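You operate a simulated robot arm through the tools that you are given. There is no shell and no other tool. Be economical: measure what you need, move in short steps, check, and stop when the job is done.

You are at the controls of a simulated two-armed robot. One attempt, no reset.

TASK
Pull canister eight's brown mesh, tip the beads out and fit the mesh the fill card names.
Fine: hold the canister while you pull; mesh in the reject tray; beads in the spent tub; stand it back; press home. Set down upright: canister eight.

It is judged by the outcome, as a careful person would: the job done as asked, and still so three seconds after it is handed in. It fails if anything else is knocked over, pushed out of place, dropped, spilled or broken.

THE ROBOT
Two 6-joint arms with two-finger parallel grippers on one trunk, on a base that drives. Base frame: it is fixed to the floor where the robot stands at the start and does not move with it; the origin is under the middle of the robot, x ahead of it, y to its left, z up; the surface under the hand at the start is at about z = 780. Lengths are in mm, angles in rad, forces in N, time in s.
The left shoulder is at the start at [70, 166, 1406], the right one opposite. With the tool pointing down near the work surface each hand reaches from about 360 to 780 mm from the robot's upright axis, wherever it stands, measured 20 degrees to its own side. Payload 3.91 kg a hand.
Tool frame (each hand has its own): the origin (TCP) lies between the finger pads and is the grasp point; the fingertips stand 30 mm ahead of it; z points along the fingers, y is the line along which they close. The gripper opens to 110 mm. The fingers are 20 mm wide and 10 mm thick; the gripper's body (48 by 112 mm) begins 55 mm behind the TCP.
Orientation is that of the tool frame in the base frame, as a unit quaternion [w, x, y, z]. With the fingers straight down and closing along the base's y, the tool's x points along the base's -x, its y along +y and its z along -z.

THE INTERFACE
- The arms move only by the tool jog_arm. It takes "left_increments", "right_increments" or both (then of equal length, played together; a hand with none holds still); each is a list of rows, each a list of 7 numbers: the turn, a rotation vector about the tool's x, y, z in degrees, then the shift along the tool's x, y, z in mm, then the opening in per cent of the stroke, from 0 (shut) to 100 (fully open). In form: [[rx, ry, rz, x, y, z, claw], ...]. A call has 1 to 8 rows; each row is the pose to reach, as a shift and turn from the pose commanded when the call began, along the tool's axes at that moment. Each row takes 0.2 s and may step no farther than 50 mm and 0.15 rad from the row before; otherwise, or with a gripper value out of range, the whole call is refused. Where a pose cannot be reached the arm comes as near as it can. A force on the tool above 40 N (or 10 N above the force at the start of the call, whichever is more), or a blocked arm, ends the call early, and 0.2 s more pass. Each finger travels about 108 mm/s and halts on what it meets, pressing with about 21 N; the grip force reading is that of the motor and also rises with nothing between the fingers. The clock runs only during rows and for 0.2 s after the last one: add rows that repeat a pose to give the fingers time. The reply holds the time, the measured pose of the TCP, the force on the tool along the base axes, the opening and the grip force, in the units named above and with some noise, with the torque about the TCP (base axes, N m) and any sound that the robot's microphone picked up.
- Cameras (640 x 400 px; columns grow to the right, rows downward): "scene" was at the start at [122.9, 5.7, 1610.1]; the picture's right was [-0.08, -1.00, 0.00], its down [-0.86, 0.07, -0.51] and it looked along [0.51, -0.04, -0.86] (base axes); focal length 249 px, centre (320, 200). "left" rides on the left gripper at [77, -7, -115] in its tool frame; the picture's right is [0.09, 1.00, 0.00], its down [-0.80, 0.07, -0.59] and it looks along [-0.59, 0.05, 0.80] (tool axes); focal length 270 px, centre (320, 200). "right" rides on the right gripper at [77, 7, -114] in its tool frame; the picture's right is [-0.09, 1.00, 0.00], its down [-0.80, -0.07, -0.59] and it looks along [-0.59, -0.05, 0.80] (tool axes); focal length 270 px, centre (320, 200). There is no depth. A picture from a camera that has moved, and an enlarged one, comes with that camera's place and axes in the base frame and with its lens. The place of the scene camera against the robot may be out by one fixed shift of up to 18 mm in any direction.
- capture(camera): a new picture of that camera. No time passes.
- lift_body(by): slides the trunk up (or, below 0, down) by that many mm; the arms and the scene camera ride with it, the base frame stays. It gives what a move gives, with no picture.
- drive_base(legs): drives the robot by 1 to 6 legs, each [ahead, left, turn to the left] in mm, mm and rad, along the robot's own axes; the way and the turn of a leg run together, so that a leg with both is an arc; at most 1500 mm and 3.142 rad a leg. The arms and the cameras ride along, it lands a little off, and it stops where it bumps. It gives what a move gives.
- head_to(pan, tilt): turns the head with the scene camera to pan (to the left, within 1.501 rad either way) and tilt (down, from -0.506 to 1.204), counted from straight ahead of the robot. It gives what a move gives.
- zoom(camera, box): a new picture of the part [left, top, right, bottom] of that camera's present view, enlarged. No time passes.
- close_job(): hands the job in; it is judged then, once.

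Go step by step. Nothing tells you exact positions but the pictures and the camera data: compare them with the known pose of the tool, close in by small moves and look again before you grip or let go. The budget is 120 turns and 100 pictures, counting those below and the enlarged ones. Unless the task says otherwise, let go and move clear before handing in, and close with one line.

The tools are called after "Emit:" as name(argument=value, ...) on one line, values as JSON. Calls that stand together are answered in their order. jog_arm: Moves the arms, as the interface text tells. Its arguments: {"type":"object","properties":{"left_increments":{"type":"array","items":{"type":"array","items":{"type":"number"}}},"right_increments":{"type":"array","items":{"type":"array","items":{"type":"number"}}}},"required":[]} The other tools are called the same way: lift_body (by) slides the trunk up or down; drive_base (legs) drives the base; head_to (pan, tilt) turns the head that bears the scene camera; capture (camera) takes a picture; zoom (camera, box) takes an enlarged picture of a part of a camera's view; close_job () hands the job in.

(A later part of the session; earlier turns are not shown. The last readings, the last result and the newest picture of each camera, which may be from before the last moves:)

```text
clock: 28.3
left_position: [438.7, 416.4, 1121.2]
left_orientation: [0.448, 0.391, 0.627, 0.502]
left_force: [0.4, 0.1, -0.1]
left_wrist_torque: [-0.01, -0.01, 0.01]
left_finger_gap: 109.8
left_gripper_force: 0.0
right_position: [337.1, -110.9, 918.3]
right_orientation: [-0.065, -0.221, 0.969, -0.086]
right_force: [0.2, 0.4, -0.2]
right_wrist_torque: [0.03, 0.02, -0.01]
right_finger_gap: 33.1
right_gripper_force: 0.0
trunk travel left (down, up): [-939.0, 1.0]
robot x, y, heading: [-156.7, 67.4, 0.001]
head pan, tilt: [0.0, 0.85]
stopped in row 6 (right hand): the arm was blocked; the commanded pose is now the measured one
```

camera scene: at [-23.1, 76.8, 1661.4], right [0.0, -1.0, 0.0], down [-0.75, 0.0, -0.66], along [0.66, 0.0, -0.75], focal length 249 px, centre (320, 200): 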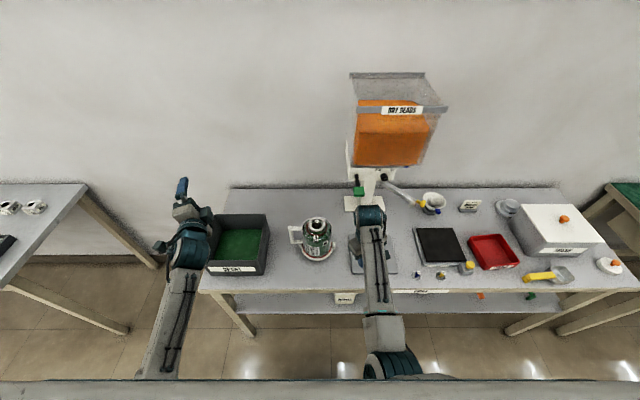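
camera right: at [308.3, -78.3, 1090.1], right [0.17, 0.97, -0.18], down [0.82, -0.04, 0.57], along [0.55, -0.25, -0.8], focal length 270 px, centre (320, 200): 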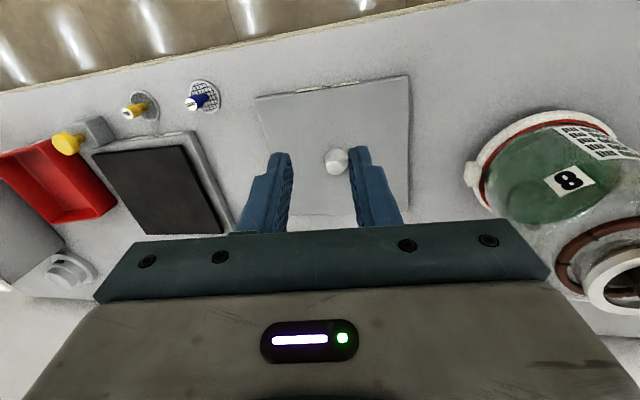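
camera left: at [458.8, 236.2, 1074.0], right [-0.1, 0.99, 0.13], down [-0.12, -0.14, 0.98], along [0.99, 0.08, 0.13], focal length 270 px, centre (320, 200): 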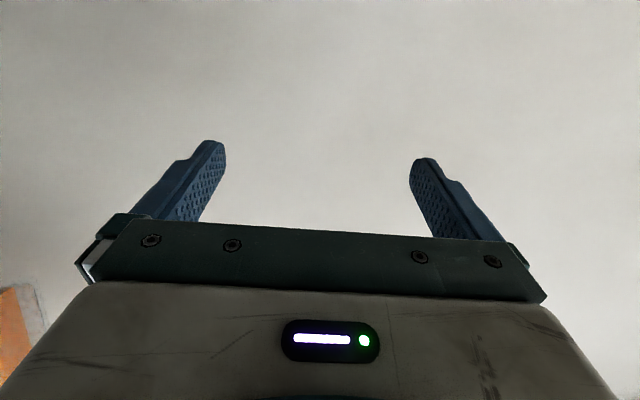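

The arms can't swing inward past their shoulder lines. So the plan is: right hand pulls from nearly straight ahead, and the left reaches in from the left side and holds the canister by its handle. I'll shift the base left to suit and start turning the left hand inward.

Emit:
drive_base(legs=[[0, 145, 0]])

Emit:
jog_arm(left_increments=[[0, -8, 0, -26.9, -13.5, -7.7, 60], [0, -16, 0, -53.8, -27, -15.4, 60], [0, -24, 0, -80.7, -40.5, -23.1, 60], [0, -32, 0, -107.6, -54, -30.8, 60], [0, -40, 0, -134.5, -67.5, -38.5, 60], [0, -48, 0, -161.4, -81, -46.2, 60], [0, -56, 0, -188.3, -94.5, -53.9, 60], [0, -64, 0, -188.3, -94.5, -53.9, 60]])

Emit:
capture(camera="scene")

```text
clock: 29.7
left_position: [438.8, 556.6, 1121.6]
left_orientation: [0.448, 0.391, 0.627, 0.503]
left_force: [-0.6, 0.4, -0.1]
left_wrist_torque: [0.0, 0.0, 0.06]
left_finger_gap: 109.8
left_gripper_force: 0.1
right_position: [337.8, 29.7, 917.4]
right_orientation: [-0.065, -0.222, 0.969, -0.086]
right_force: [-0.7, 1.0, 0.2]
right_wrist_torque: [0.02, -0.01, 0.0]
right_finger_gap: 33.2
right_gripper_force: 0.0
trunk travel left (down, up): [-939.0, 1.0]
robot x, y, heading: [-158.7, 210.6, -0.007]
head pan, tilt: [0.0, 0.85]
```

```text
clock: 31.5
left_position: [438.9, 350.7, 1063.3]
left_orientation: [0.712, 0.598, 0.294, 0.218]
left_force: [0.5, 0.3, -0.8]
left_wrist_torque: [0.01, 0.01, -0.03]
left_finger_gap: 66.1
left_gripper_force: 0.1
right_position: [338.7, 31.9, 918.3]
right_orientation: [-0.066, -0.222, 0.969, -0.088]
right_force: [-0.3, 0.7, -0.1]
right_wrist_torque: [-0.04, 0.02, 0.03]
right_finger_gap: 33.0
right_gripper_force: 0.1
trunk travel left (down, up): [-939.0, 1.0]
robot x, y, heading: [-155.0, 210.4, -0.007]
head pan, tilt: [0.0, 0.85]
```

```text
66 pictures are left
camera scene: at [-21.1, 220.7, 1661.3], right [0.0, -1.0, 0.0], down [-0.75, 0.0, -0.66], along [0.66, 0.0, -0.75], focal length 249 px, centre (320, 200)
```

scene: 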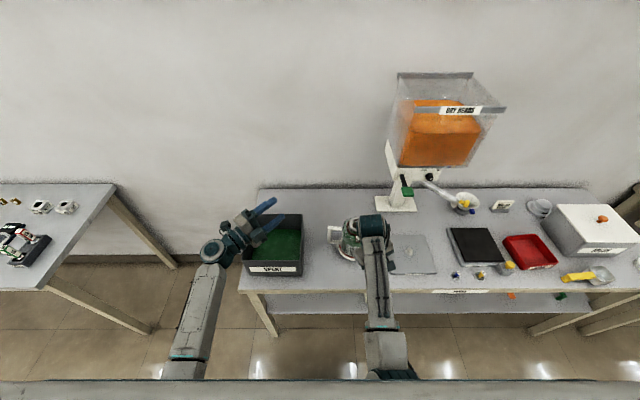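

This works well. Now I'll roll the left hand so its fingers close horizontally with its camera on top.

Emit:
jog_arm(left_increments=[[0, 0, 8, 0, 0, 0, 60], [0, 0, 16, 0, 0, 0, 60], [0, 0, 24, 0, 0, 0, 60], [0, 0, 32, 0, 0, 0, 60], [0, 0, 40, 0, 0, 0, 60], [0, 0, 48, 0, 0, 0, 60], [0, 0, 56, 0, 0, 0, 60], [0, 0, 64, 0, 0, 0, 60]])

Emit:
jog_arm(left_increments=[[0, 0, 8, 0, 0, 0, 60], [0, 0, 16, 0, 0, 0, 60], [0, 0, 24, 0, 0, 0, 60], [0, 0, 32, 0, 0, 0, 60], [0, 0, 35, 0, 0, 0, 60]])

```text
clock: 33.3
left_position: [386.5, 392.1, 1280.9]
left_orientation: [0.471, 0.693, -0.027, 0.545]
left_force: [0.3, 0.0, 0.3]
left_wrist_torque: [0.0, 0.0, -0.02]
left_finger_gap: 66.0
left_gripper_force: 0.0
left hand out of reach, approached as far as the arm can: row 1, 2, 3, 4, 5, 6, 7, 8
right_position: [337.0, 31.1, 918.2]
right_orientation: [-0.065, -0.222, 0.969, -0.087]
right_force: [0.4, 0.1, -0.4]
right_wrist_torque: [-0.02, -0.03, -0.03]
right_finger_gap: 33.0
right_gripper_force: 0.1
trunk travel left (down, up): [-939.0, 1.0]
robot x, y, heading: [-155.5, 207.1, -0.002]
head pan, tilt: [0.0, 0.85]
```

```text
clock: 34.5
left_position: [314.2, 442.2, 1350.6]
left_orientation: [0.287, 0.655, -0.229, 0.661]
left_force: [-0.7, 0.2, -0.1]
left_wrist_torque: [0.0, 0.03, -0.01]
left_finger_gap: 66.2
left_gripper_force: 0.0
left hand out of reach, approached as far as the arm can: row 1, 2, 3, 4, 5
right_position: [337.9, 30.9, 918.8]
right_orientation: [-0.065, -0.222, 0.969, -0.087]
right_force: [-0.6, -0.2, -1.0]
right_wrist_torque: [-0.01, -0.01, 0.03]
right_finger_gap: 33.2
right_gripper_force: 0.0
trunk travel left (down, up): [-939.0, 1.0]
robot x, y, heading: [-154.4, 208.3, -0.004]
head pan, tilt: [0.0, 0.85]
```

That roll direction is at its stop, but I don't need it. In the earlier pose the fingers close vertically and can clamp the handle's horizontal top arm, which holds well against an upward pull. Rolling back.

Emit:
jog_arm(left_increments=[[0, 0, -8, 0, 0, 0, 60], [0, 0, -16, 0, 0, 0, 60], [0, 0, -24, 0, 0, 0, 60], [0, 0, -32, 0, 0, 0, 60], [0, 0, -40, 0, 0, 0, 60], [0, 0, -48, 0, 0, 0, 60], [0, 0, -56, 0, 0, 0, 60], [0, 0, -64, 0, 0, 0, 60]])

Emit:
jog_arm(left_increments=[[0, 0, -8, 0, 0, 0, 60], [0, 0, -16, 0, 0, 0, 60], [0, 0, -24, 0, 0, 0, 60], [0, 0, -32, 0, 0, 0, 60], [0, 0, -35, 0, 0, 0, 60]])

```text
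clock: 36.3
left_position: [316.6, 439.0, 1352.3]
left_orientation: [0.594, 0.678, 0.149, 0.408]
left_force: [0.0, 0.3, -1.1]
left_wrist_torque: [-0.01, 0.02, 0.0]
left_finger_gap: 66.2
left_gripper_force: 0.0
right_position: [338.7, 32.0, 918.3]
right_orientation: [-0.065, -0.222, 0.969, -0.087]
right_force: [0.1, -0.2, -0.4]
right_wrist_torque: [0.02, 0.01, -0.02]
right_finger_gap: 32.9
right_gripper_force: 0.0
trunk travel left (down, up): [-939.0, 1.0]
robot x, y, heading: [-159.5, 202.7, -0.004]
head pan, tilt: [0.0, 0.85]
```

```text
clock: 37.5
left_position: [316.3, 439.1, 1353.7]
left_orientation: [0.689, 0.601, 0.346, 0.211]
left_force: [-0.2, -0.4, -0.2]
left_wrist_torque: [-0.01, 0.03, 0.02]
left_finger_gap: 66.2
left_gripper_force: 0.1
right_position: [337.8, 30.3, 918.4]
right_orientation: [-0.066, -0.222, 0.969, -0.087]
right_force: [-0.6, 0.2, -0.1]
right_wrist_torque: [-0.02, 0.01, -0.01]
right_finger_gap: 33.1
right_gripper_force: 0.1
trunk travel left (down, up): [-939.0, 1.0]
robot x, y, heading: [-157.4, 211.9, -0.008]
head pan, tilt: [0.0, 0.85]
```

Now bringing the left hand back down beside the canister, yawed further inward and tipped slightly down.

Emit:
jog_arm(left_increments=[[2.2, -3, 0, 9.3, -39.7, 18.8, 60], [4.5, -6, 0, 18.6, -79.4, 37.6, 60], [6.7, -9, 0, 27.8, -119.1, 56.4, 60], [9, -12, 0, 37.1, -158.8, 75.2, 60], [11.2, -15, 0, 46.4, -198.5, 93.9, 60], [13.5, -18, 0, 55.7, -238.1, 112.7, 60], [15.7, -21, 0, 64.9, -277.8, 131.4, 60], [18, -24, 0, 74.2, -317.5, 150.2, 60]])

Emit:
capture(camera="scene")

Emit:
capture(camera="left")

```text
clock: 39.3
left_position: [439.2, 332.0, 1029.6]
left_orientation: [0.642, 0.733, 0.222, 0.026]
left_force: [0.1, -0.6, -0.4]
left_wrist_torque: [0.0, 0.0, -0.03]
left_finger_gap: 65.9
left_gripper_force: 0.1
right_position: [339.0, 29.8, 917.9]
right_orientation: [-0.066, -0.222, 0.969, -0.087]
right_force: [-0.2, -0.2, 0.1]
right_wrist_torque: [0.06, 0.01, 0.02]
right_finger_gap: 33.0
right_gripper_force: 0.1
trunk travel left (down, up): [-939.0, 1.0]
robot x, y, heading: [-156.4, 206.7, -0.002]
head pan, tilt: [0.0, 0.85]
```

```text
65 pictures are left
camera scene: at [-19.9, 218.4, 1661.2], right [0.0, -1.0, 0.0], down [-0.75, 0.0, -0.66], along [0.66, 0.0, -0.75], focal length 249 px, centre (320, 200)
```

scene: 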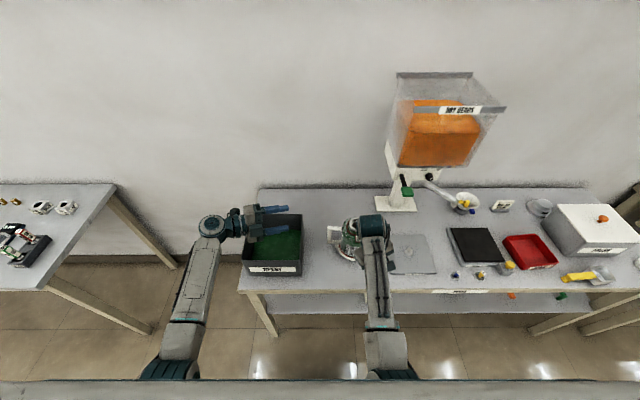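

```text
64 pictures are left
camera left: at [471.5, 466.7, 1025.9], right [0.37, -0.04, 0.93], down [-0.89, 0.26, 0.37], along [-0.26, -0.96, 0.06], focal length 270 px, centre (320, 200)
```

left: 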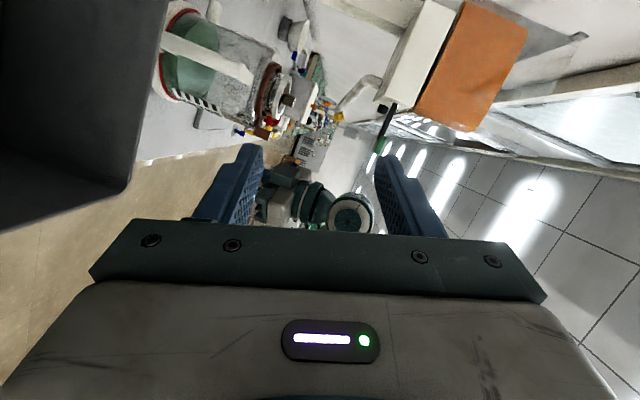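

The left hand points inward nicely and its camera sees the canister with the handle towards it. Zooming for accurate handle and neck positions.

Emit:
zoom(camera="left", box=[130, 0, 338, 130])

```text
3.08 times, centred on (234, 65) of left
camera zoom: at [471.5, 466.7, 1025.9], right [0.37, -0.04, 0.93], down [-0.89, 0.26, 0.37], along [-0.26, -0.96, 0.06], focal length 832 px, centre (585, 615)
```

zoom: 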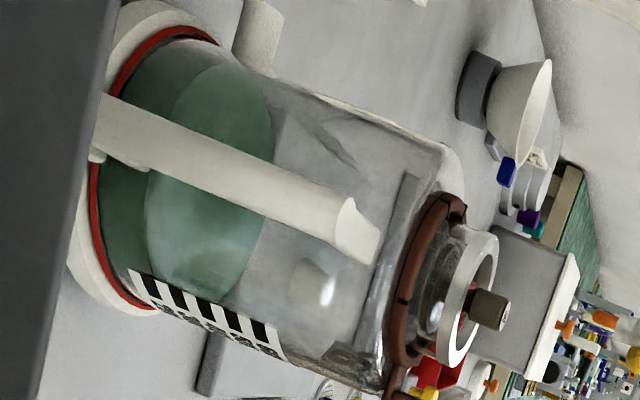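

The neck lip is at about (482–488, 87, 950) and the handle bar is at (487, 179), top z 930. The vertical bar blocks clamping the top arm from this side, so I'll measure how far inward the left arm can really get before choosing the hold.

Emit:
jog_arm(left_increments=[[0, 0, 0, -13.5, 2.8, 34.9, 60], [0, 0, 0, -27, 5.7, 69.8, 60], [0, 0, 0, -40.4, 8.5, 104.6, 60], [0, 0, 0, -53.9, 11.4, 139.5, 60], [0, 0, 0, -53.9, 11.4, 139.5, 60]])

Emit:
jog_arm(right_increments=[[0, 0, 0, -10, 0, -25, 30], [0, 0, 0, -20, 0, -50, 30], [0, 0, 0, -40, 5, -75, 30], [0, 0, 0, -65, 10, -100, 30], [0, 0, 0, -65, 10, -110, 30]])

```text
clock: 40.5
left_position: [435.9, 178.5, 1034.4]
left_orientation: [0.643, 0.732, 0.223, 0.026]
left_force: [0.9, 0.5, 0.0]
left_wrist_torque: [0.04, -0.01, -0.01]
left_finger_gap: 66.1
left_gripper_force: 0.0
right_position: [338.5, 31.3, 918.4]
right_orientation: [-0.065, -0.222, 0.969, -0.087]
right_force: [0.1, 0.2, 0.4]
right_wrist_torque: [0.02, -0.01, 0.03]
right_finger_gap: 32.8
right_gripper_force: 0.0
trunk travel left (down, up): [-939.0, 1.0]
robot x, y, heading: [-152.3, 205.6, -0.003]
head pan, tilt: [0.0, 0.85]
```

```text
clock: 41.9
left_position: [435.6, 179.9, 1035.0]
left_orientation: [0.643, 0.733, 0.222, 0.026]
left_force: [0.6, -0.1, 0.8]
left_wrist_torque: [0.0, -0.01, -0.01]
left_finger_gap: 66.1
left_gripper_force: 0.0
right_position: [400.9, 11.7, 997.4]
right_orientation: [-0.085, -0.194, 0.967, -0.14]
right_force: [-0.6, 0.3, 0.9]
right_wrist_torque: [-0.02, 0.04, -0.05]
right_finger_gap: 33.1
right_gripper_force: 0.1
trunk travel left (down, up): [-939.0, 1.0]
robot x, y, heading: [-156.2, 208.3, -0.006]
head pan, tilt: [0.0, 0.85]
stopped in row 5 (right hand): the arm was blocked; the commanded pose is now the measured one
```

Emit:
jog_arm(left_increments=[[0, 0, 0, -9, 1.9, 23.3, 60], [0, 0, 0, -18, 3.8, 46.5, 60], [0, 0, 0, -27, 5.7, 69.8, 60], [0, 0, 0, -36, 7.6, 93, 60], [0, 0, 0, -36, 7.6, 93, 60]])

Emit:
capture(camera="scene")

```text
clock: 43.0
left_position: [436.8, 156.1, 982.1]
left_orientation: [0.588, 0.773, 0.235, 0.046]
left_force: [0.3, 0.0, 1.0]
left_wrist_torque: [0.0, 0.0, -0.04]
left_finger_gap: 66.0
left_gripper_force: 0.1
right_position: [401.5, 10.5, 998.3]
right_orientation: [-0.085, -0.195, 0.967, -0.141]
right_force: [0.0, 0.3, 0.0]
right_wrist_torque: [0.04, -0.02, 0.01]
right_finger_gap: 33.0
right_gripper_force: 0.0
trunk travel left (down, up): [-939.0, 1.0]
robot x, y, heading: [-155.1, 212.1, -0.007]
head pan, tilt: [0.0, 0.85]
stopped in row 5 (left hand): the arm was blocked; the commanded pose is now the measured one
```

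```text
62 pictures are left
camera scene: at [-22.5, 218.6, 1661.4], right [0.0, -1.0, 0.0], down [-0.75, 0.0, -0.66], along [0.66, 0.0, -0.75], focal length 249 px, centre (320, 200)
```

scene: 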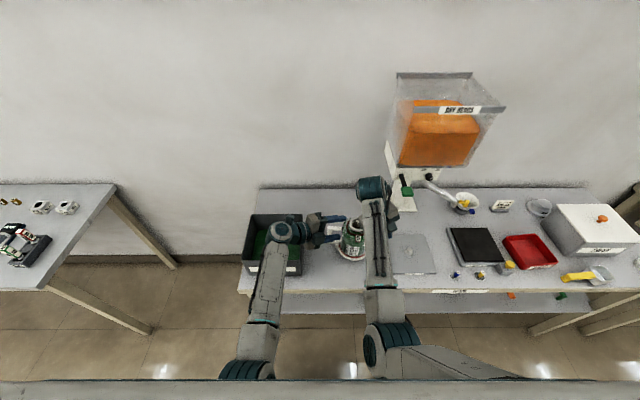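

Left can reach about 60 mm inward of its shoulder line, the right about 25. A workable pairing is the left hand on the neck from the left side and the right hand angled in from the front-right, with the base a bit further back at y≈140. I'll withdraw and roll the left hand first.

Emit:
jog_arm(left_increments=[[0, 0, 0, 3.7, 4.5, -20, 60], [0, 0, -8.5, 7.4, 9, -40, 60], [0, 0, -17, 11, 13.5, -55, 60], [0, 0, -25.5, 14.7, 18, -70, 70], [0, 0, -34, 18.4, 22.5, -85, 80], [0, 0, -42.5, 22, 27, -95, 90], [0, 0, -51, 26, 31.5, -107, 100], [0, 0, -59.5, 29.4, 35.9, -107, 100]])

Emit:
drive_base(legs=[[-60, 0, 0], [0, -68, 0]])

Emit:
capture(camera="scene")

```text
clock: 44.8
left_position: [438.3, 255.7, 1041.1]
left_orientation: [0.534, 0.553, 0.588, -0.254]
left_force: [-0.3, 0.0, -0.8]
left_wrist_torque: [0.0, 0.01, 0.02]
left_finger_gap: 109.8
left_gripper_force: 0.0
right_position: [403.2, 12.2, 998.2]
right_orientation: [-0.085, -0.195, 0.967, -0.141]
right_force: [0.1, 0.1, -0.7]
right_wrist_torque: [0.03, 0.01, 0.0]
right_finger_gap: 33.2
right_gripper_force: 0.0
trunk travel left (down, up): [-939.0, 1.0]
robot x, y, heading: [-157.8, 211.7, -0.004]
head pan, tilt: [0.0, 0.85]
```

```text
clock: 46.4
left_position: [378.8, 195.4, 1038.2]
left_orientation: [0.535, 0.552, 0.586, -0.256]
left_force: [0.2, 1.3, 0.9]
left_wrist_torque: [-0.03, 0.0, -0.04]
left_finger_gap: 109.9
left_gripper_force: 0.0
right_position: [344.2, -48.6, 998.3]
right_orientation: [-0.089, -0.194, 0.966, -0.144]
right_force: [0.1, 1.4, 0.4]
right_wrist_torque: [-0.07, -0.01, 0.01]
right_finger_gap: 32.7
right_gripper_force: 0.1
trunk travel left (down, up): [-939.0, 1.0]
robot x, y, heading: [-213.0, 141.4, -0.002]
head pan, tilt: [0.0, 0.85]
```

```text
61 pictures are left
camera scene: at [-78.2, 163.2, 1660.8], right [0.0, -1.0, 0.01], down [-0.75, 0.0, -0.66], along [0.66, -0.01, -0.75], focal length 249 px, centre (320, 200)
```

scene: 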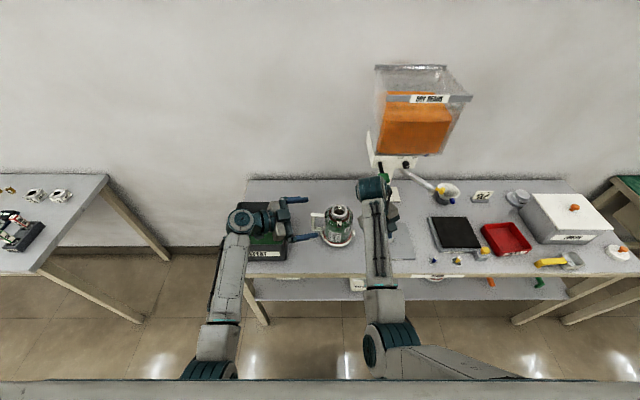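

Left hand orientation is close. I'll align it and bring it over the neck with the fingers open, staying above the knob.

Emit:
jog_arm(left_increments=[[2.4, 1.6, -3.6, 1.1, 15.3, 35.3, 100], [4.9, 3.2, -7.2, 2.2, 30.7, 70.5, 100], [7.3, 4.8, -10.8, 3.4, 46, 105.8, 100], [9.7, 6.4, -14.4, 4.5, 61.4, 141, 100], [9.7, 6.4, -14.4, 4.5, 61.4, 141, 100]])

Emit:
capture(camera="left")

Emit:
capture(camera="scene")

```text
clock: 47.6
left_position: [482.0, 82.6, 1011.6]
left_orientation: [0.415, 0.532, 0.658, -0.335]
left_force: [-0.4, 0.0, -0.4]
left_wrist_torque: [0.03, 0.0, -0.03]
left_finger_gap: 109.7
left_gripper_force: 0.1
right_position: [341.2, -53.4, 997.9]
right_orientation: [-0.086, -0.195, 0.967, -0.142]
right_force: [-0.3, 0.7, -0.6]
right_wrist_torque: [-0.01, 0.0, -0.03]
right_finger_gap: 32.8
right_gripper_force: 0.1
trunk travel left (down, up): [-939.0, 1.0]
robot x, y, heading: [-215.3, 145.3, -0.003]
head pan, tilt: [0.0, 0.85]
```

```text
60 pictures are left
camera left: at [449.1, 214.7, 992.8], right [0.97, 0.25, -0.08], down [0.03, 0.2, 0.98], along [0.26, -0.95, 0.19], focal length 270 px, centre (320, 200)
```

left: 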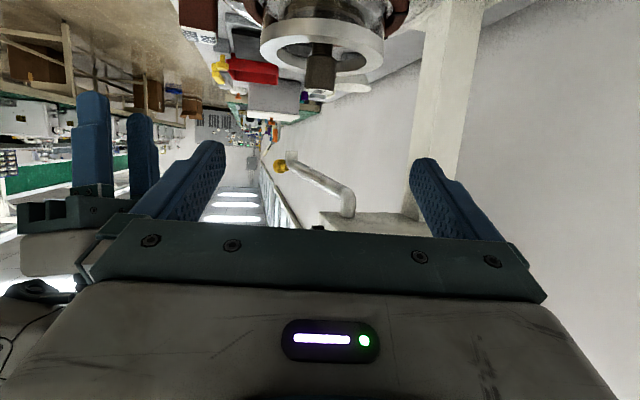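

```text
59 pictures are left
camera scene: at [-82.7, 155.5, 1661.3], right [-0.01, -1.0, 0.0], down [-0.75, 0.0, -0.66], along [0.66, 0.0, -0.75], focal length 249 px, centre (320, 200)
```

scene: 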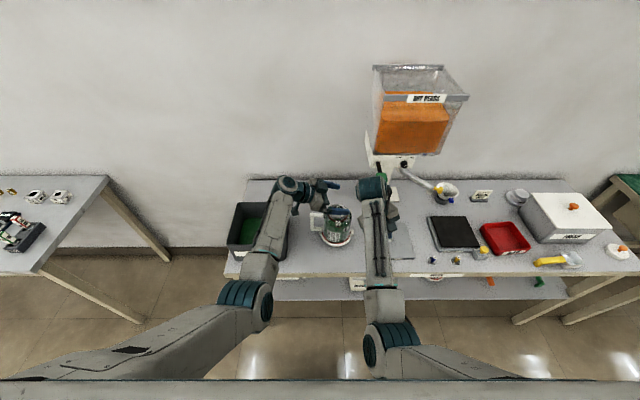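

The neck is centred between the left fingers. I take the lip centre as about (480, 81, 946). Descending straight to lip height, still open, then checking.

Emit:
jog_arm(left_increments=[[0, 0, 0, 16, 0, 7.7, 100], [0, 0, 0, 32, 0, 15.4, 100], [0, 0, 0, 48, 0, 23, 100], [0, 0, 0, 64, 0, 30.7, 100], [0, 0, 0, 64, 0, 30.7, 100]])

Emit:
capture(camera="left")

Emit:
zoom(camera="scene", box=[270, 165, 398, 245])

```text
clock: 48.6
left_position: [485.8, 77.6, 958.6]
left_orientation: [0.424, 0.531, 0.651, -0.338]
left_force: [-5.0, -2.1, 15.4]
left_wrist_torque: [-0.14, 0.94, -0.01]
left_finger_gap: 109.9
left_gripper_force: 0.1
right_position: [337.1, -54.7, 1000.3]
right_orientation: [-0.085, -0.195, 0.967, -0.142]
right_force: [-0.4, -0.5, 0.3]
right_wrist_torque: [-0.01, 0.0, -0.01]
right_finger_gap: 33.1
right_gripper_force: 0.2
trunk travel left (down, up): [-939.0, 1.0]
robot x, y, heading: [-212.9, 144.6, -0.004]
head pan, tilt: [0.0, 0.85]
stopped in row 4 (left hand): the force on the tool passed its limit at 48 N (the readings are from after the stop); the commanded pose is now the measured one
```

```text
58 pictures are left
camera left: at [452.2, 209.8, 937.5], right [0.97, 0.24, -0.07], down [0.01, 0.22, 0.98], along [0.25, -0.94, 0.21], focal length 270 px, centre (320, 200)
```

left: 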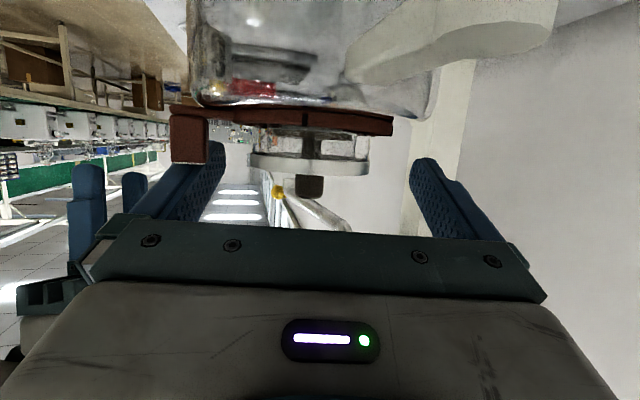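

```text
5.00 times, centred on (334, 205) of scene
camera zoom: at [-88.2, 154.1, 1661.9], right [-0.01, -1.0, 0.0], down [-0.75, 0.0, -0.66], along [0.66, 0.0, -0.75], focal length 1243 px, centre (250, 175)
```

zoom: 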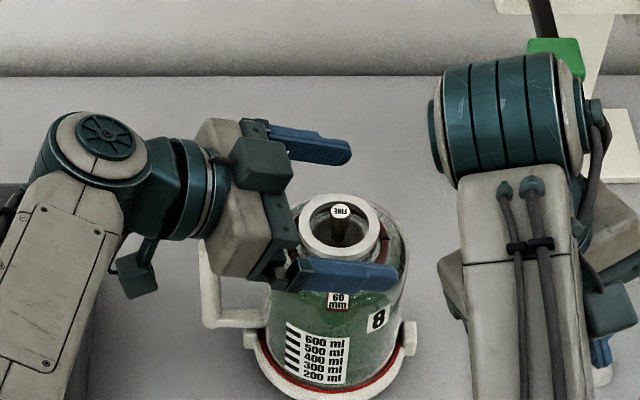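

The finger on the near side landed on the collar's upright "60 mm" tag. I'll rise, centre on the neck, narrow the fingers to just over the lip, and measure the slot between lip and tag.

Emit:
jog_arm(left_increments=[[0, 0, 0, -18, -3, -8.6, 100], [0, 0, 0, -27, -5.5, -13, 80], [0, 0, 0, -27, -5.5, -13, 63], [0, 0, 0, -27, -5.5, -13, 63]])

Emit:
zoom(camera="left", box=[150, 30, 470, 230])

Emit:
zoom(camera="scene", box=[306, 190, 370, 230])

```text
clock: 49.6
left_position: [481.4, 77.1, 984.9]
left_orientation: [0.422, 0.53, 0.654, -0.338]
left_force: [0.5, 0.2, 0.2]
left_wrist_torque: [-0.01, -0.01, -0.01]
left_finger_gap: 69.2
left_gripper_force: 0.2
right_position: [343.0, -55.1, 997.8]
right_orientation: [-0.087, -0.195, 0.967, -0.141]
right_force: [0.4, 0.6, 0.3]
right_wrist_torque: [-0.03, 0.04, 0.0]
right_finger_gap: 32.8
right_gripper_force: 0.1
trunk travel left (down, up): [-939.0, 1.0]
robot x, y, heading: [-218.9, 144.5, -0.009]
head pan, tilt: [0.0, 0.85]
```

```text
2.00 times, centred on (310, 130) of left
camera zoom: at [448.7, 209.1, 963.1], right [0.97, 0.25, -0.07], down [0.02, 0.22, 0.98], along [0.26, -0.95, 0.2], focal length 541 px, centre (340, 340)
```

zoom: 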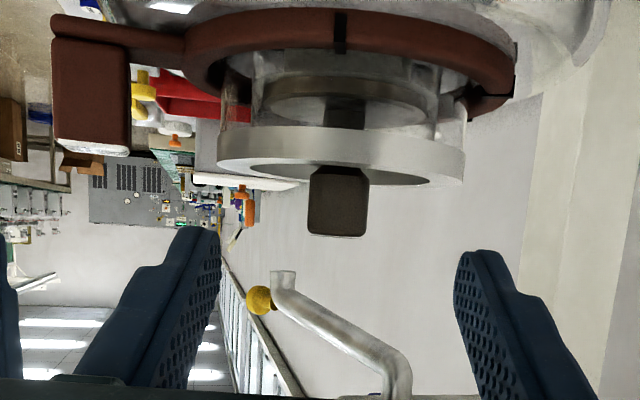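

```text
10.00 times, centred on (338, 210) of scene
camera zoom: at [-82.7, 153.3, 1661.3], right [-0.01, -1.0, 0.0], down [-0.75, 0.0, -0.66], along [0.66, 0.0, -0.75], focal length 2486 px, centre (140, 100)
```

zoom: 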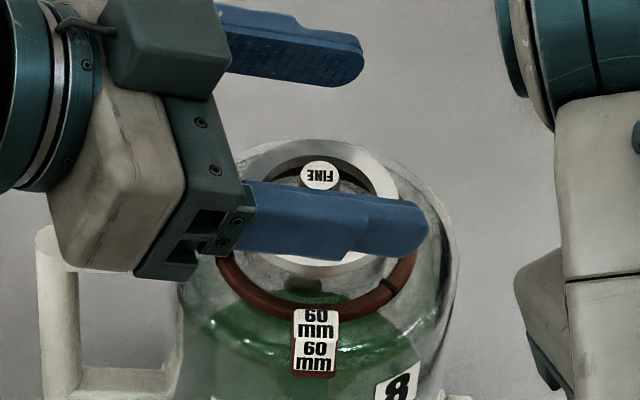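

Clear picture now: lip z 945–951, knob top 965, ring collar below at ~937, and a slot between lip (r 30) and tag (r 51) that the finger fits. I'll flatten the pitch a little to clear the collar and descend slowly.

Emit:
jog_arm(left_increments=[[0, -5.5, 0, 0, 0, 0, 62], [0, -11, 0, 0, 0, 0, 62], [0, -11, 0, 10, 0, 3.5, 62], [0, -11, 0, 20, 0, 7, 62], [0, -11, 0, 29.8, 0, 10.4, 62], [0, -11, 0, 29.8, 0, 10.4, 62]])

Emit:
zoom(camera="left", box=[150, 30, 470, 230])

Emit:
zoom(camera="scene", box=[290, 180, 370, 230])

```text
clock: 51.0
left_position: [479.7, 79.4, 958.5]
left_orientation: [0.486, 0.496, 0.608, -0.386]
left_force: [-0.6, -2.1, 25.8]
left_wrist_torque: [-0.23, 1.1, 0.09]
left_finger_gap: 68.5
left_gripper_force: 0.2
right_position: [338.6, -55.3, 1001.1]
right_orientation: [-0.084, -0.195, 0.967, -0.142]
right_force: [-0.7, -0.6, -0.3]
right_wrist_torque: [0.02, -0.02, 0.01]
right_finger_gap: 32.9
right_gripper_force: 0.0
trunk travel left (down, up): [-939.0, 1.0]
robot x, y, heading: [-217.0, 141.4, -0.001]
head pan, tilt: [0.0, 0.85]
```

```text
2.00 times, centred on (310, 130) of left
camera zoom: at [448.0, 205.2, 911.2], right [0.97, 0.23, -0.07], down [-0.03, 0.4, 0.92], along [0.24, -0.89, 0.39], focal length 541 px, centre (340, 340)
```

zoom: 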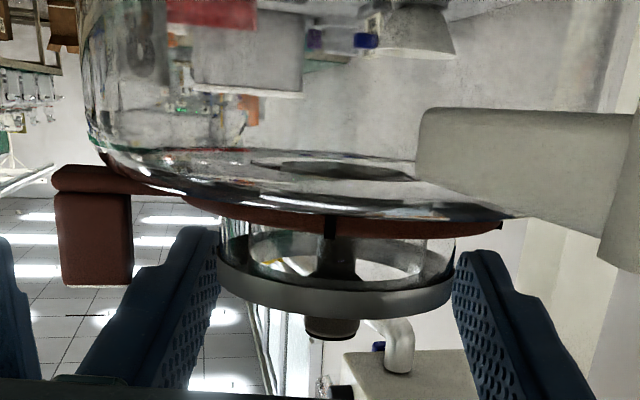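

```text
8.00 times, centred on (330, 205) of scene
camera zoom: at [-88.1, 153.2, 1662.2], right [-0.01, -1.0, 0.0], down [-0.75, 0.0, -0.66], along [0.66, 0.0, -0.75], focal length 1989 px, centre (240, 160)
```

zoom: 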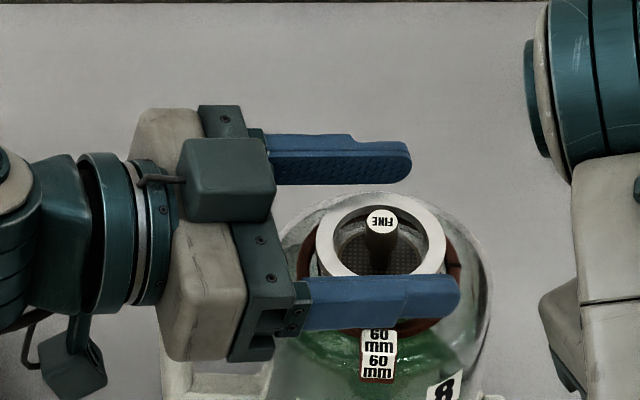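

The near finger still catches the tag top (z≈948) by a few millimetres. I'll ease the load and close onto the lip at this height to self-centre, then back the fingers off slightly and lower through the slot.

Emit:
jog_arm(left_increments=[[0, 0, 0, -6, 0, -1.5, 62], [0, 0, 0, -6, 0, -1.5, 56], [0, 0, 0, -6, 0, -1.5, 48], [0, 0, 0, -6, 0, -1.5, 48], [0, 0, 0, -6, 0, -1.5, 48]])

Emit:
zoom(camera="left", box=[150, 30, 470, 230])

```text
clock: 52.2
left_position: [478.7, 80.1, 960.1]
left_orientation: [0.483, 0.496, 0.61, -0.386]
left_force: [-1.5, -2.4, 6.5]
left_wrist_torque: [-0.01, 0.53, 0.1]
left_finger_gap: 57.5
left_gripper_force: 21.0
right_position: [340.5, -54.5, 997.8]
right_orientation: [-0.085, -0.195, 0.967, -0.141]
right_force: [-0.2, -0.1, 0.8]
right_wrist_torque: [0.02, 0.03, 0.0]
right_finger_gap: 33.2
right_gripper_force: 0.2
trunk travel left (down, up): [-939.0, 1.0]
robot x, y, heading: [-215.3, 141.7, -0.009]
head pan, tilt: [0.0, 0.85]
```

```text
2.00 times, centred on (310, 130) of left
camera zoom: at [447.5, 206.1, 913.3], right [0.97, 0.23, -0.08], down [-0.02, 0.39, 0.92], along [0.24, -0.89, 0.39], focal length 541 px, centre (340, 340)
```

zoom: 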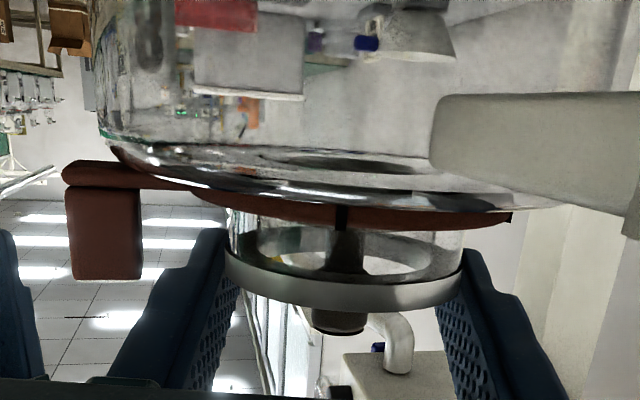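

Gripped at 57.5 mm, centred on the lip. I'll open just a touch and lower about 8 mm for a fuller hold.

Emit:
jog_arm(left_increments=[[0, 0, 0, -6, 0, -1.5, 55], [0, 0, 0, -4, 0, -1, 55], [0, 0, 0, 0, 0, 0, 55], [0, 0, 0, 3, 0, 0.7, 55], [0, 0, 0, 5, 0, 1.2, 55], [0, 0, 0, 5, 0, 1.2, 55]])

```text
clock: 53.6
left_position: [479.3, 79.4, 958.8]
left_orientation: [0.486, 0.495, 0.609, -0.385]
left_force: [-0.1, 0.0, 26.1]
left_wrist_torque: [-0.22, 1.08, -0.01]
left_finger_gap: 60.9
left_gripper_force: 0.2
right_position: [338.0, -52.9, 1000.1]
right_orientation: [-0.085, -0.195, 0.967, -0.142]
right_force: [-0.4, -0.2, -0.4]
right_wrist_torque: [-0.02, 0.0, 0.03]
right_finger_gap: 32.8
right_gripper_force: 0.1
trunk travel left (down, up): [-939.0, 1.0]
robot x, y, heading: [-217.6, 144.4, -0.005]
head pan, tilt: [0.0, 0.85]
```

The contact is the thicker part of the finger against the tag. The last 24 mm of each finger is slimmer, so I'll rise, pull the hand back about 18 mm so only the slim tips pass the tag, and lower again.

Emit:
jog_arm(left_increments=[[0, 0, 0, -10, 0, -2.3, 58], [0, 0, 0, -8, 0, -11, 58], [0, 0, 0, -5.6, 0, -19.8, 58], [0, 0, 0, 0, 0, -18.5, 58], [0, 0, 0, 3.1, 0, -17.7, 57], [0, 0, 0, 4.1, 0, -17.5, 57], [0, 0, 0, 4.1, 0, -17.5, 57]])

Emit:
zoom(camera="left", box=[150, 30, 470, 230])

```text
clock: 55.2
left_position: [473.7, 95.8, 959.1]
left_orientation: [0.485, 0.496, 0.609, -0.385]
left_force: [-5.3, -3.4, 29.9]
left_wrist_torque: [-0.3, 1.36, 0.08]
left_finger_gap: 65.0
left_gripper_force: 2.4
right_position: [336.2, -54.3, 1002.3]
right_orientation: [-0.084, -0.195, 0.967, -0.141]
right_force: [-0.6, 0.0, -0.2]
right_wrist_torque: [0.0, 0.0, 0.0]
right_finger_gap: 33.0
right_gripper_force: 0.0
trunk travel left (down, up): [-939.0, 1.0]
robot x, y, heading: [-216.6, 141.5, -0.006]
head pan, tilt: [0.0, 0.85]
```

```text
2.00 times, centred on (310, 130) of left
camera zoom: at [442.5, 222.1, 911.0], right [0.97, 0.23, -0.07], down [-0.02, 0.4, 0.92], along [0.24, -0.89, 0.39], focal length 541 px, centre (340, 340)
```

zoom: 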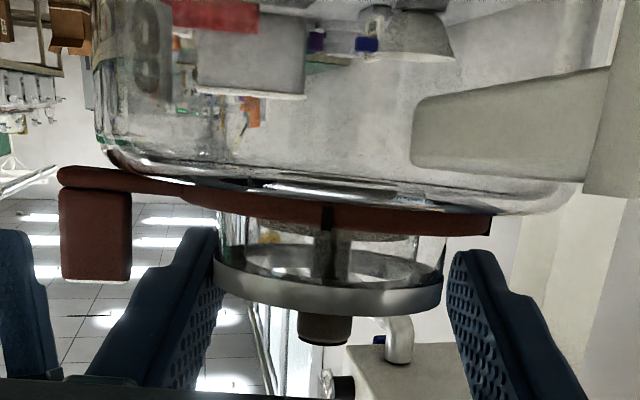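

The hand sits about 2 mm off-centre toward the tag. I'll rise, shift over, close on the lip to centre with the slim tips, and read the result.

Emit:
jog_arm(left_increments=[[0, 0, 0, -8, 0, -1.9, 60], [0, 0, 0, -8, 2, -1.9, 60], [0, 0, 0, -6, 2, -1.4, 48], [0, 0, 0, -6, 2, -1.4, 48], [0, 0, 0, -6, 2, -1.4, 48]])

Emit:
zoom(camera="left", box=[150, 30, 470, 230])

Emit:
zoom(camera="scene", box=[306, 190, 370, 230])

```text
clock: 56.4
left_position: [475.9, 98.5, 961.4]
left_orientation: [0.484, 0.496, 0.609, -0.386]
left_force: [-2.3, -0.8, 15.0]
left_wrist_torque: [0.25, 0.69, 0.05]
left_finger_gap: 57.2
left_gripper_force: 21.0
right_position: [339.4, -54.3, 1000.1]
right_orientation: [-0.085, -0.196, 0.967, -0.141]
right_force: [-0.5, 0.4, -0.1]
right_wrist_torque: [0.0, 0.0, 0.0]
right_finger_gap: 33.2
right_gripper_force: 0.0
trunk travel left (down, up): [-939.0, 1.0]
robot x, y, heading: [-216.8, 144.6, -0.005]
head pan, tilt: [0.0, 0.85]
```

```text
2.00 times, centred on (310, 130) of left
camera zoom: at [445.2, 224.5, 914.6], right [0.97, 0.23, -0.08], down [-0.02, 0.39, 0.92], along [0.24, -0.89, 0.39], focal length 541 px, centre (340, 340)
```

zoom: 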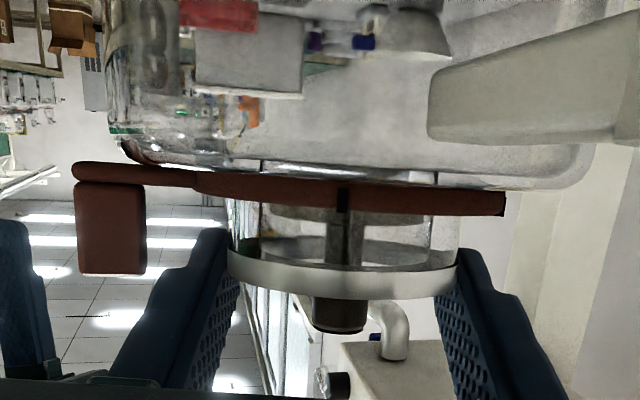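

```text
10.00 times, centred on (338, 210) of scene
camera zoom: at [-86.9, 153.2, 1661.7], right [-0.01, -1.0, 0.0], down [-0.75, 0.0, -0.66], along [0.66, 0.0, -0.75], focal length 2486 px, centre (140, 100)
```

zoom: 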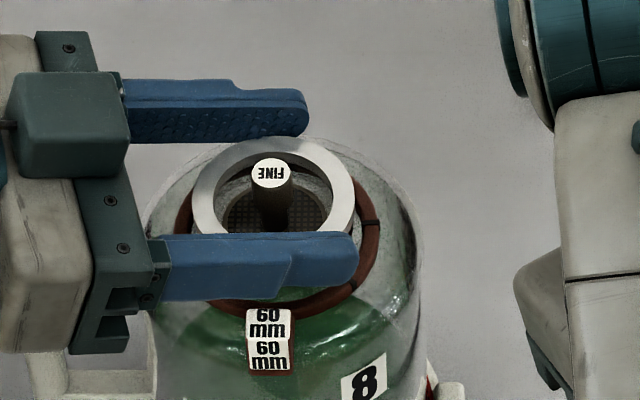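

The canister slid about 18 mm left along with my last back-off; it is still upright and I'll correct that when I stand it back. This time I'll open and rise clear first, then move back.

Emit:
jog_arm(left_increments=[[0, 0, 0, 0, 0, 0, 62], [0, 0, 0, 0, 0, 0, 62], [0, 0, 0, -9, 0, -2, 62], [0, 0, 0, -18, 0, -4.2, 62], [0, 0, 0, -16, 0, -13, 62], [0, 0, 0, -14, 0, -21.7, 62], [0, 0, 0, -14, 0, -21.7, 62]])

Emit:
zoom(camera="left", box=[150, 30, 470, 230])

Emit:
zoom(camera="scene", box=[306, 190, 370, 230])

```text
clock: 58.0
left_position: [475.4, 117.5, 978.1]
left_orientation: [0.483, 0.495, 0.61, -0.386]
left_force: [-0.3, 0.7, 0.8]
left_wrist_torque: [0.03, -0.02, 0.0]
left_finger_gap: 68.5
left_gripper_force: 0.0
right_position: [341.4, -55.3, 998.3]
right_orientation: [-0.086, -0.195, 0.967, -0.141]
right_force: [0.1, 0.4, 0.1]
right_wrist_torque: [0.0, -0.02, 0.0]
right_finger_gap: 33.1
right_gripper_force: 0.0
trunk travel left (down, up): [-939.0, 1.0]
robot x, y, heading: [-217.5, 143.5, -0.004]
head pan, tilt: [0.0, 0.85]
```

```text
2.00 times, centred on (310, 130) of left
camera zoom: at [443.3, 242.3, 932.6], right [0.97, 0.23, -0.08], down [-0.02, 0.39, 0.92], along [0.24, -0.89, 0.39], focal length 541 px, centre (340, 340)
```

zoom: 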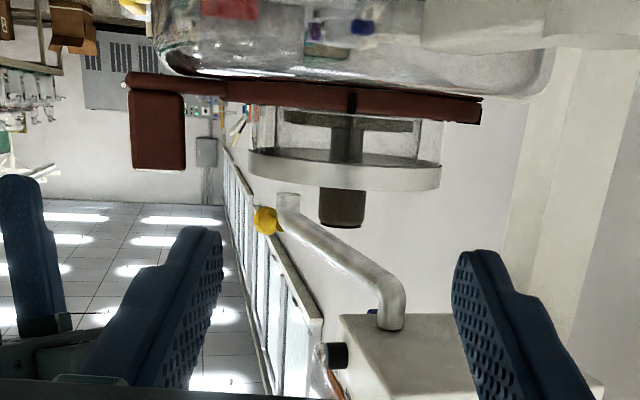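

```text
10.00 times, centred on (338, 210) of scene
camera zoom: at [-83.4, 152.9, 1661.4], right [-0.01, -1.0, 0.0], down [-0.75, 0.0, -0.66], along [0.66, 0.0, -0.75], focal length 2486 px, centre (140, 100)
```

zoom: 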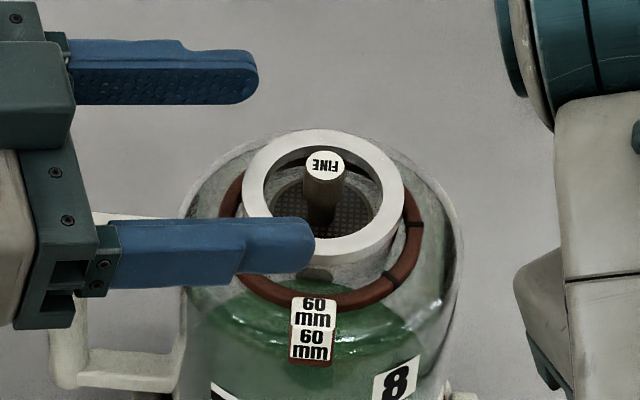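

The canister had only been rocked and is back upright in place. The lip is now about 40 mm ahead of the TCP, so I'll go forward 20 and lower with just the slim tips around the lip.

Emit:
jog_arm(left_increments=[[0, 0, 0, -2.3, 1, 9.7, 58], [0, 0, 0, -4.6, 1, 19.5, 58], [0, 0, 0, 3.2, 1, 21.3, 58], [0, 0, 0, 11, 1, 23.2, 58], [0, 0, 0, 17.9, 1, 24.8, 58], [0, 0, 0, 17.9, 1, 24.8, 58]])

Emit:
zoom(camera="left", box=[150, 30, 470, 230])

Emit:
zoom(camera="scene", box=[306, 190, 370, 230])

```text
clock: 59.4
left_position: [480.2, 95.9, 958.6]
left_orientation: [0.484, 0.496, 0.609, -0.385]
left_force: [0.5, 0.3, 15.3]
left_wrist_torque: [-0.24, 0.59, -0.04]
left_finger_gap: 63.6
left_gripper_force: 0.0
right_position: [340.1, -54.5, 999.9]
right_orientation: [-0.085, -0.194, 0.967, -0.141]
right_force: [0.7, 0.2, -0.4]
right_wrist_torque: [-0.01, 0.05, 0.0]
right_finger_gap: 32.9
right_gripper_force: 0.1
trunk travel left (down, up): [-939.0, 1.0]
robot x, y, heading: [-215.7, 139.8, -0.002]
head pan, tilt: [0.0, 0.85]
```

```text
2.00 times, centred on (310, 130) of left
camera zoom: at [448.7, 220.9, 911.5], right [0.97, 0.23, -0.08], down [-0.02, 0.4, 0.92], along [0.24, -0.89, 0.39], focal length 541 px, centre (340, 340)
```

zoom: 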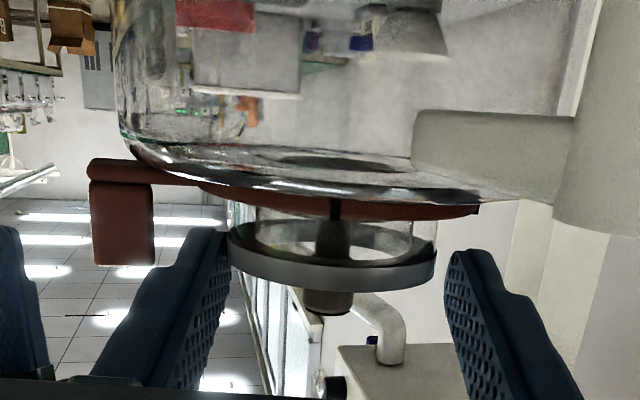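

```text
10.00 times, centred on (338, 210) of scene
camera zoom: at [-85.7, 153.5, 1661.8], right [-0.01, -1.0, 0.0], down [-0.75, 0.0, -0.66], along [0.66, 0.0, -0.75], focal length 2486 px, centre (140, 100)
```

zoom: 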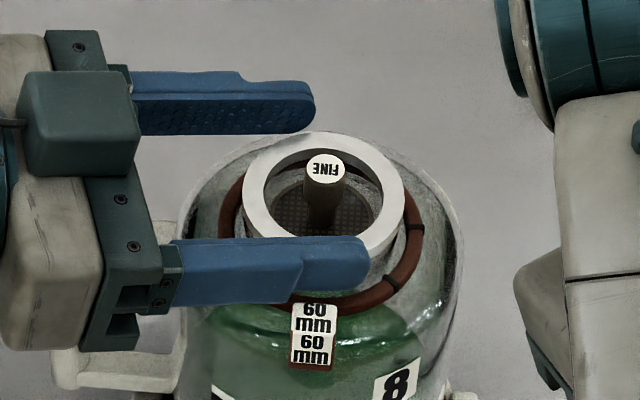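

Image shows the lip 2 mm toward the tag side relative to the hand. I'll rise, shift that much, and lower again.

Emit:
jog_arm(left_increments=[[0, 0, 0, -9, 0, -2, 58], [0, 0, 0, -9, -2.3, -2, 58], [0, 0, 0, -3, -2.3, -0.7, 58], [0, 0, 0, 1, -2.3, 0.2, 58], [0, 0, 0, 4, -2.3, 1, 58], [0, 0, 0, 4, -2.3, 1, 58]])

Emit:
zoom(camera="left", box=[200, 80, 440, 230])

```text
clock: 60.8
left_position: [477.3, 96.7, 951.5]
left_orientation: [0.482, 0.496, 0.61, -0.386]
left_force: [0.9, -0.5, -0.2]
left_wrist_torque: [0.0, -0.02, -0.01]
left_finger_gap: 63.7
left_gripper_force: 0.0
right_position: [341.1, -54.2, 998.1]
right_orientation: [-0.086, -0.195, 0.967, -0.141]
right_force: [-0.5, -0.1, -0.2]
right_wrist_torque: [0.02, 0.04, 0.03]
right_finger_gap: 33.0
right_gripper_force: 0.0
trunk travel left (down, up): [-939.0, 1.0]
robot x, y, heading: [-219.1, 138.3, -0.008]
head pan, tilt: [0.0, 0.85]
```

```text
2.67 times, centred on (320, 155) of left
camera zoom: at [445.6, 222.1, 905.2], right [0.97, 0.23, -0.08], down [-0.02, 0.39, 0.92], along [0.24, -0.89, 0.39], focal length 721 px, centre (320, 320)
```

zoom: 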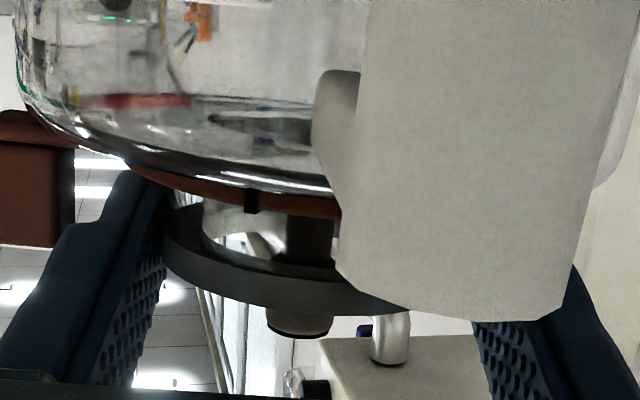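

The fingers slid in with no contact. Now closing on the neck.

Emit:
jog_arm(left_increments=[[0, 0, 0, 0, 0, 0, 50], [0, 0, 0, 0, 0, 0, 40], [0, 0, 0, 0, 0, 0, 40]])

Emit:
zoom(camera="scene", box=[290, 180, 386, 240])

```text
clock: 61.6
left_position: [476.7, 97.1, 952.1]
left_orientation: [0.483, 0.495, 0.61, -0.387]
left_force: [-0.5, 1.8, 0.1]
left_wrist_torque: [0.11, 0.15, -0.03]
left_finger_gap: 57.3
left_gripper_force: 21.1
right_position: [342.3, -54.2, 998.0]
right_orientation: [-0.086, -0.194, 0.967, -0.141]
right_force: [0.0, -0.1, 0.7]
right_wrist_torque: [-0.01, -0.01, 0.02]
right_finger_gap: 33.2
right_gripper_force: 0.0
trunk travel left (down, up): [-939.0, 1.0]
robot x, y, heading: [-216.8, 141.7, -0.011]
head pan, tilt: [0.0, 0.85]
```

```text
6.67 times, centred on (338, 210) of scene
camera zoom: at [-82.9, 153.4, 1661.3], right [-0.01, -1.0, 0.0], down [-0.75, 0.0, -0.66], along [0.66, 0.0, -0.75], focal length 1657 px, centre (200, 133)
```

zoom: 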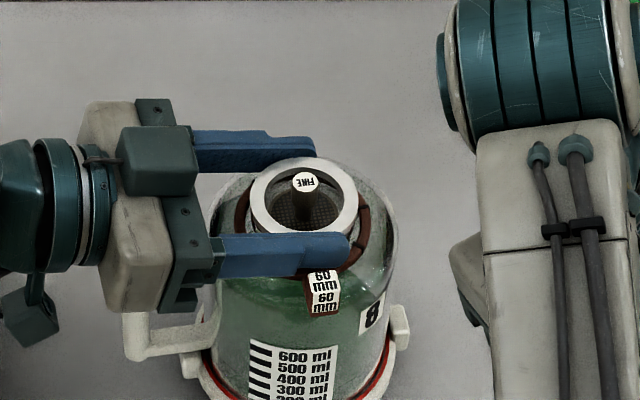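

Canister neck is held firmly. Now I'll orient the right hand to come in angled from front-right (49° down) and move to a pre-grasp short of the knob at (480, 81, top 965).

Emit:
jog_arm(right_increments=[[-2.5, -7, -2.8, -14.4, 3.8, -9.2, 28], [-5, -14, -5.6, -28.9, 7.6, -18.3, 28], [-7.5, -21, -8.4, -43.3, 11.4, -27.5, 28], [-10, -28, -11.2, -57.8, 15.2, -36.7, 28], [-12.5, -35, -14, -72.2, 18.9, -45.9, 28], [-15.1, -41.9, -16.8, -86.7, 22.7, -55, 28], [-17.6, -48.9, -19.6, -101.1, 26.5, -64.2, 28], [-20.1, -55.9, -22.4, -115.6, 30.3, -73.4, 28]])

Emit:
capture(camera="right")

Emit:
capture(camera="scene")

```text
clock: 63.4
left_position: [476.8, 96.2, 952.8]
left_orientation: [0.483, 0.496, 0.609, -0.387]
left_force: [-1.2, -0.1, -1.0]
left_wrist_torque: [0.05, 0.02, 0.0]
left_finger_gap: 57.4
left_gripper_force: 20.6
right_position: [441.5, 36.2, 1034.0]
right_orientation: [0.317, -0.397, 0.848, 0.148]
right_force: [-1.4, 1.2, -0.5]
right_wrist_torque: [-0.01, -0.09, -0.08]
right_finger_gap: 30.3
right_gripper_force: 0.1
trunk travel left (down, up): [-939.0, 1.0]
robot x, y, heading: [-216.0, 139.8, -0.006]
head pan, tilt: [0.0, 0.85]
```

```text
42 pictures are left
camera right: at [350.0, -61.8, 1070.7], right [-0.72, 0.69, 0.06], down [0.19, 0.12, 0.97], along [0.67, 0.71, -0.22], focal length 270 px, centre (320, 200)
```

right: 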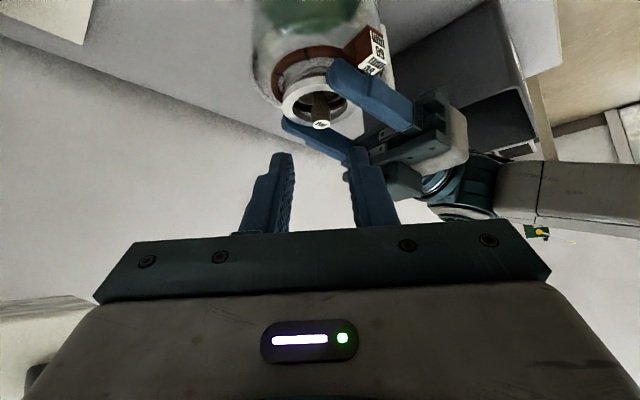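

```text
41 pictures are left
camera scene: at [-83.9, 153.2, 1661.4], right [-0.01, -1.0, 0.0], down [-0.75, 0.0, -0.66], along [0.66, 0.0, -0.75], focal length 249 px, centre (320, 200)
```

scene: 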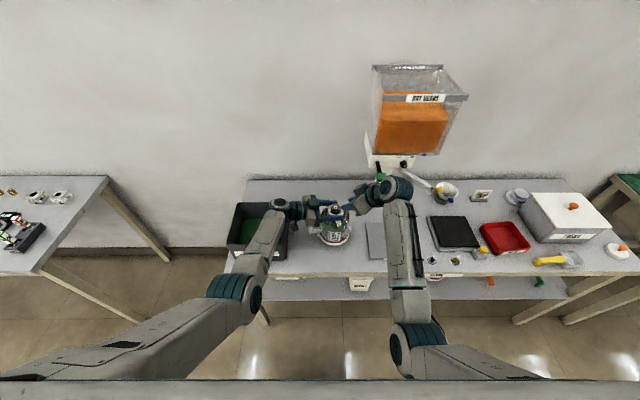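

Lined up: the knob is at about (480, 81), dead centre. Moving in along the fingers.

Emit:
jog_arm(right_increments=[[0, 0, 0, 0, 0, 20, 28], [0, 0, 0, 0, 0, 40, 28], [0, 0, 0, 0, 0, 55, 28], [0, 0, 0, 0, 0, 63, 28], [0, 0, 0, 0, 0, 69, 28], [0, 0, 0, 0, 0, 69, 28]])

Emit:
zoom(camera="right", box=[200, 60, 440, 210])

```text
clock: 64.8
left_position: [478.1, 95.7, 951.5]
left_orientation: [0.482, 0.496, 0.61, -0.386]
left_force: [-0.3, -0.7, -0.2]
left_wrist_torque: [0.0, 0.03, 0.0]
left_finger_gap: 57.2
left_gripper_force: 21.4
right_position: [470.9, 69.2, 981.8]
right_orientation: [0.315, -0.396, 0.85, 0.147]
right_force: [0.1, 0.4, -0.1]
right_wrist_torque: [0.01, 0.0, 0.0]
right_finger_gap: 30.9
right_gripper_force: 0.0
trunk travel left (down, up): [-939.0, 1.0]
robot x, y, heading: [-217.3, 144.7, -0.005]
head pan, tilt: [0.0, 0.85]
```

```text
2.67 times, centred on (320, 135) of right
camera zoom: at [379.7, -28.1, 1018.9], right [-0.72, 0.69, 0.06], down [0.19, 0.12, 0.97], along [0.67, 0.71, -0.22], focal length 721 px, centre (320, 373)
```

zoom: 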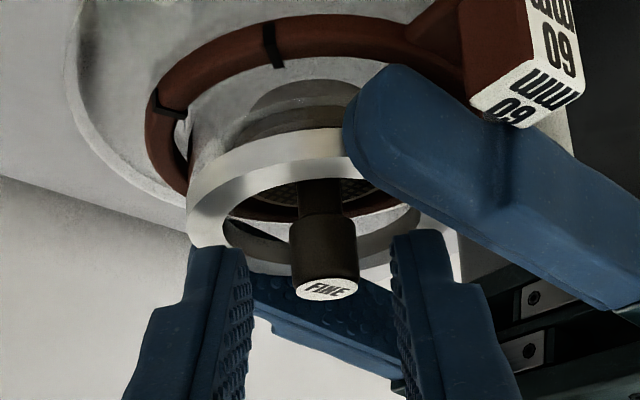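

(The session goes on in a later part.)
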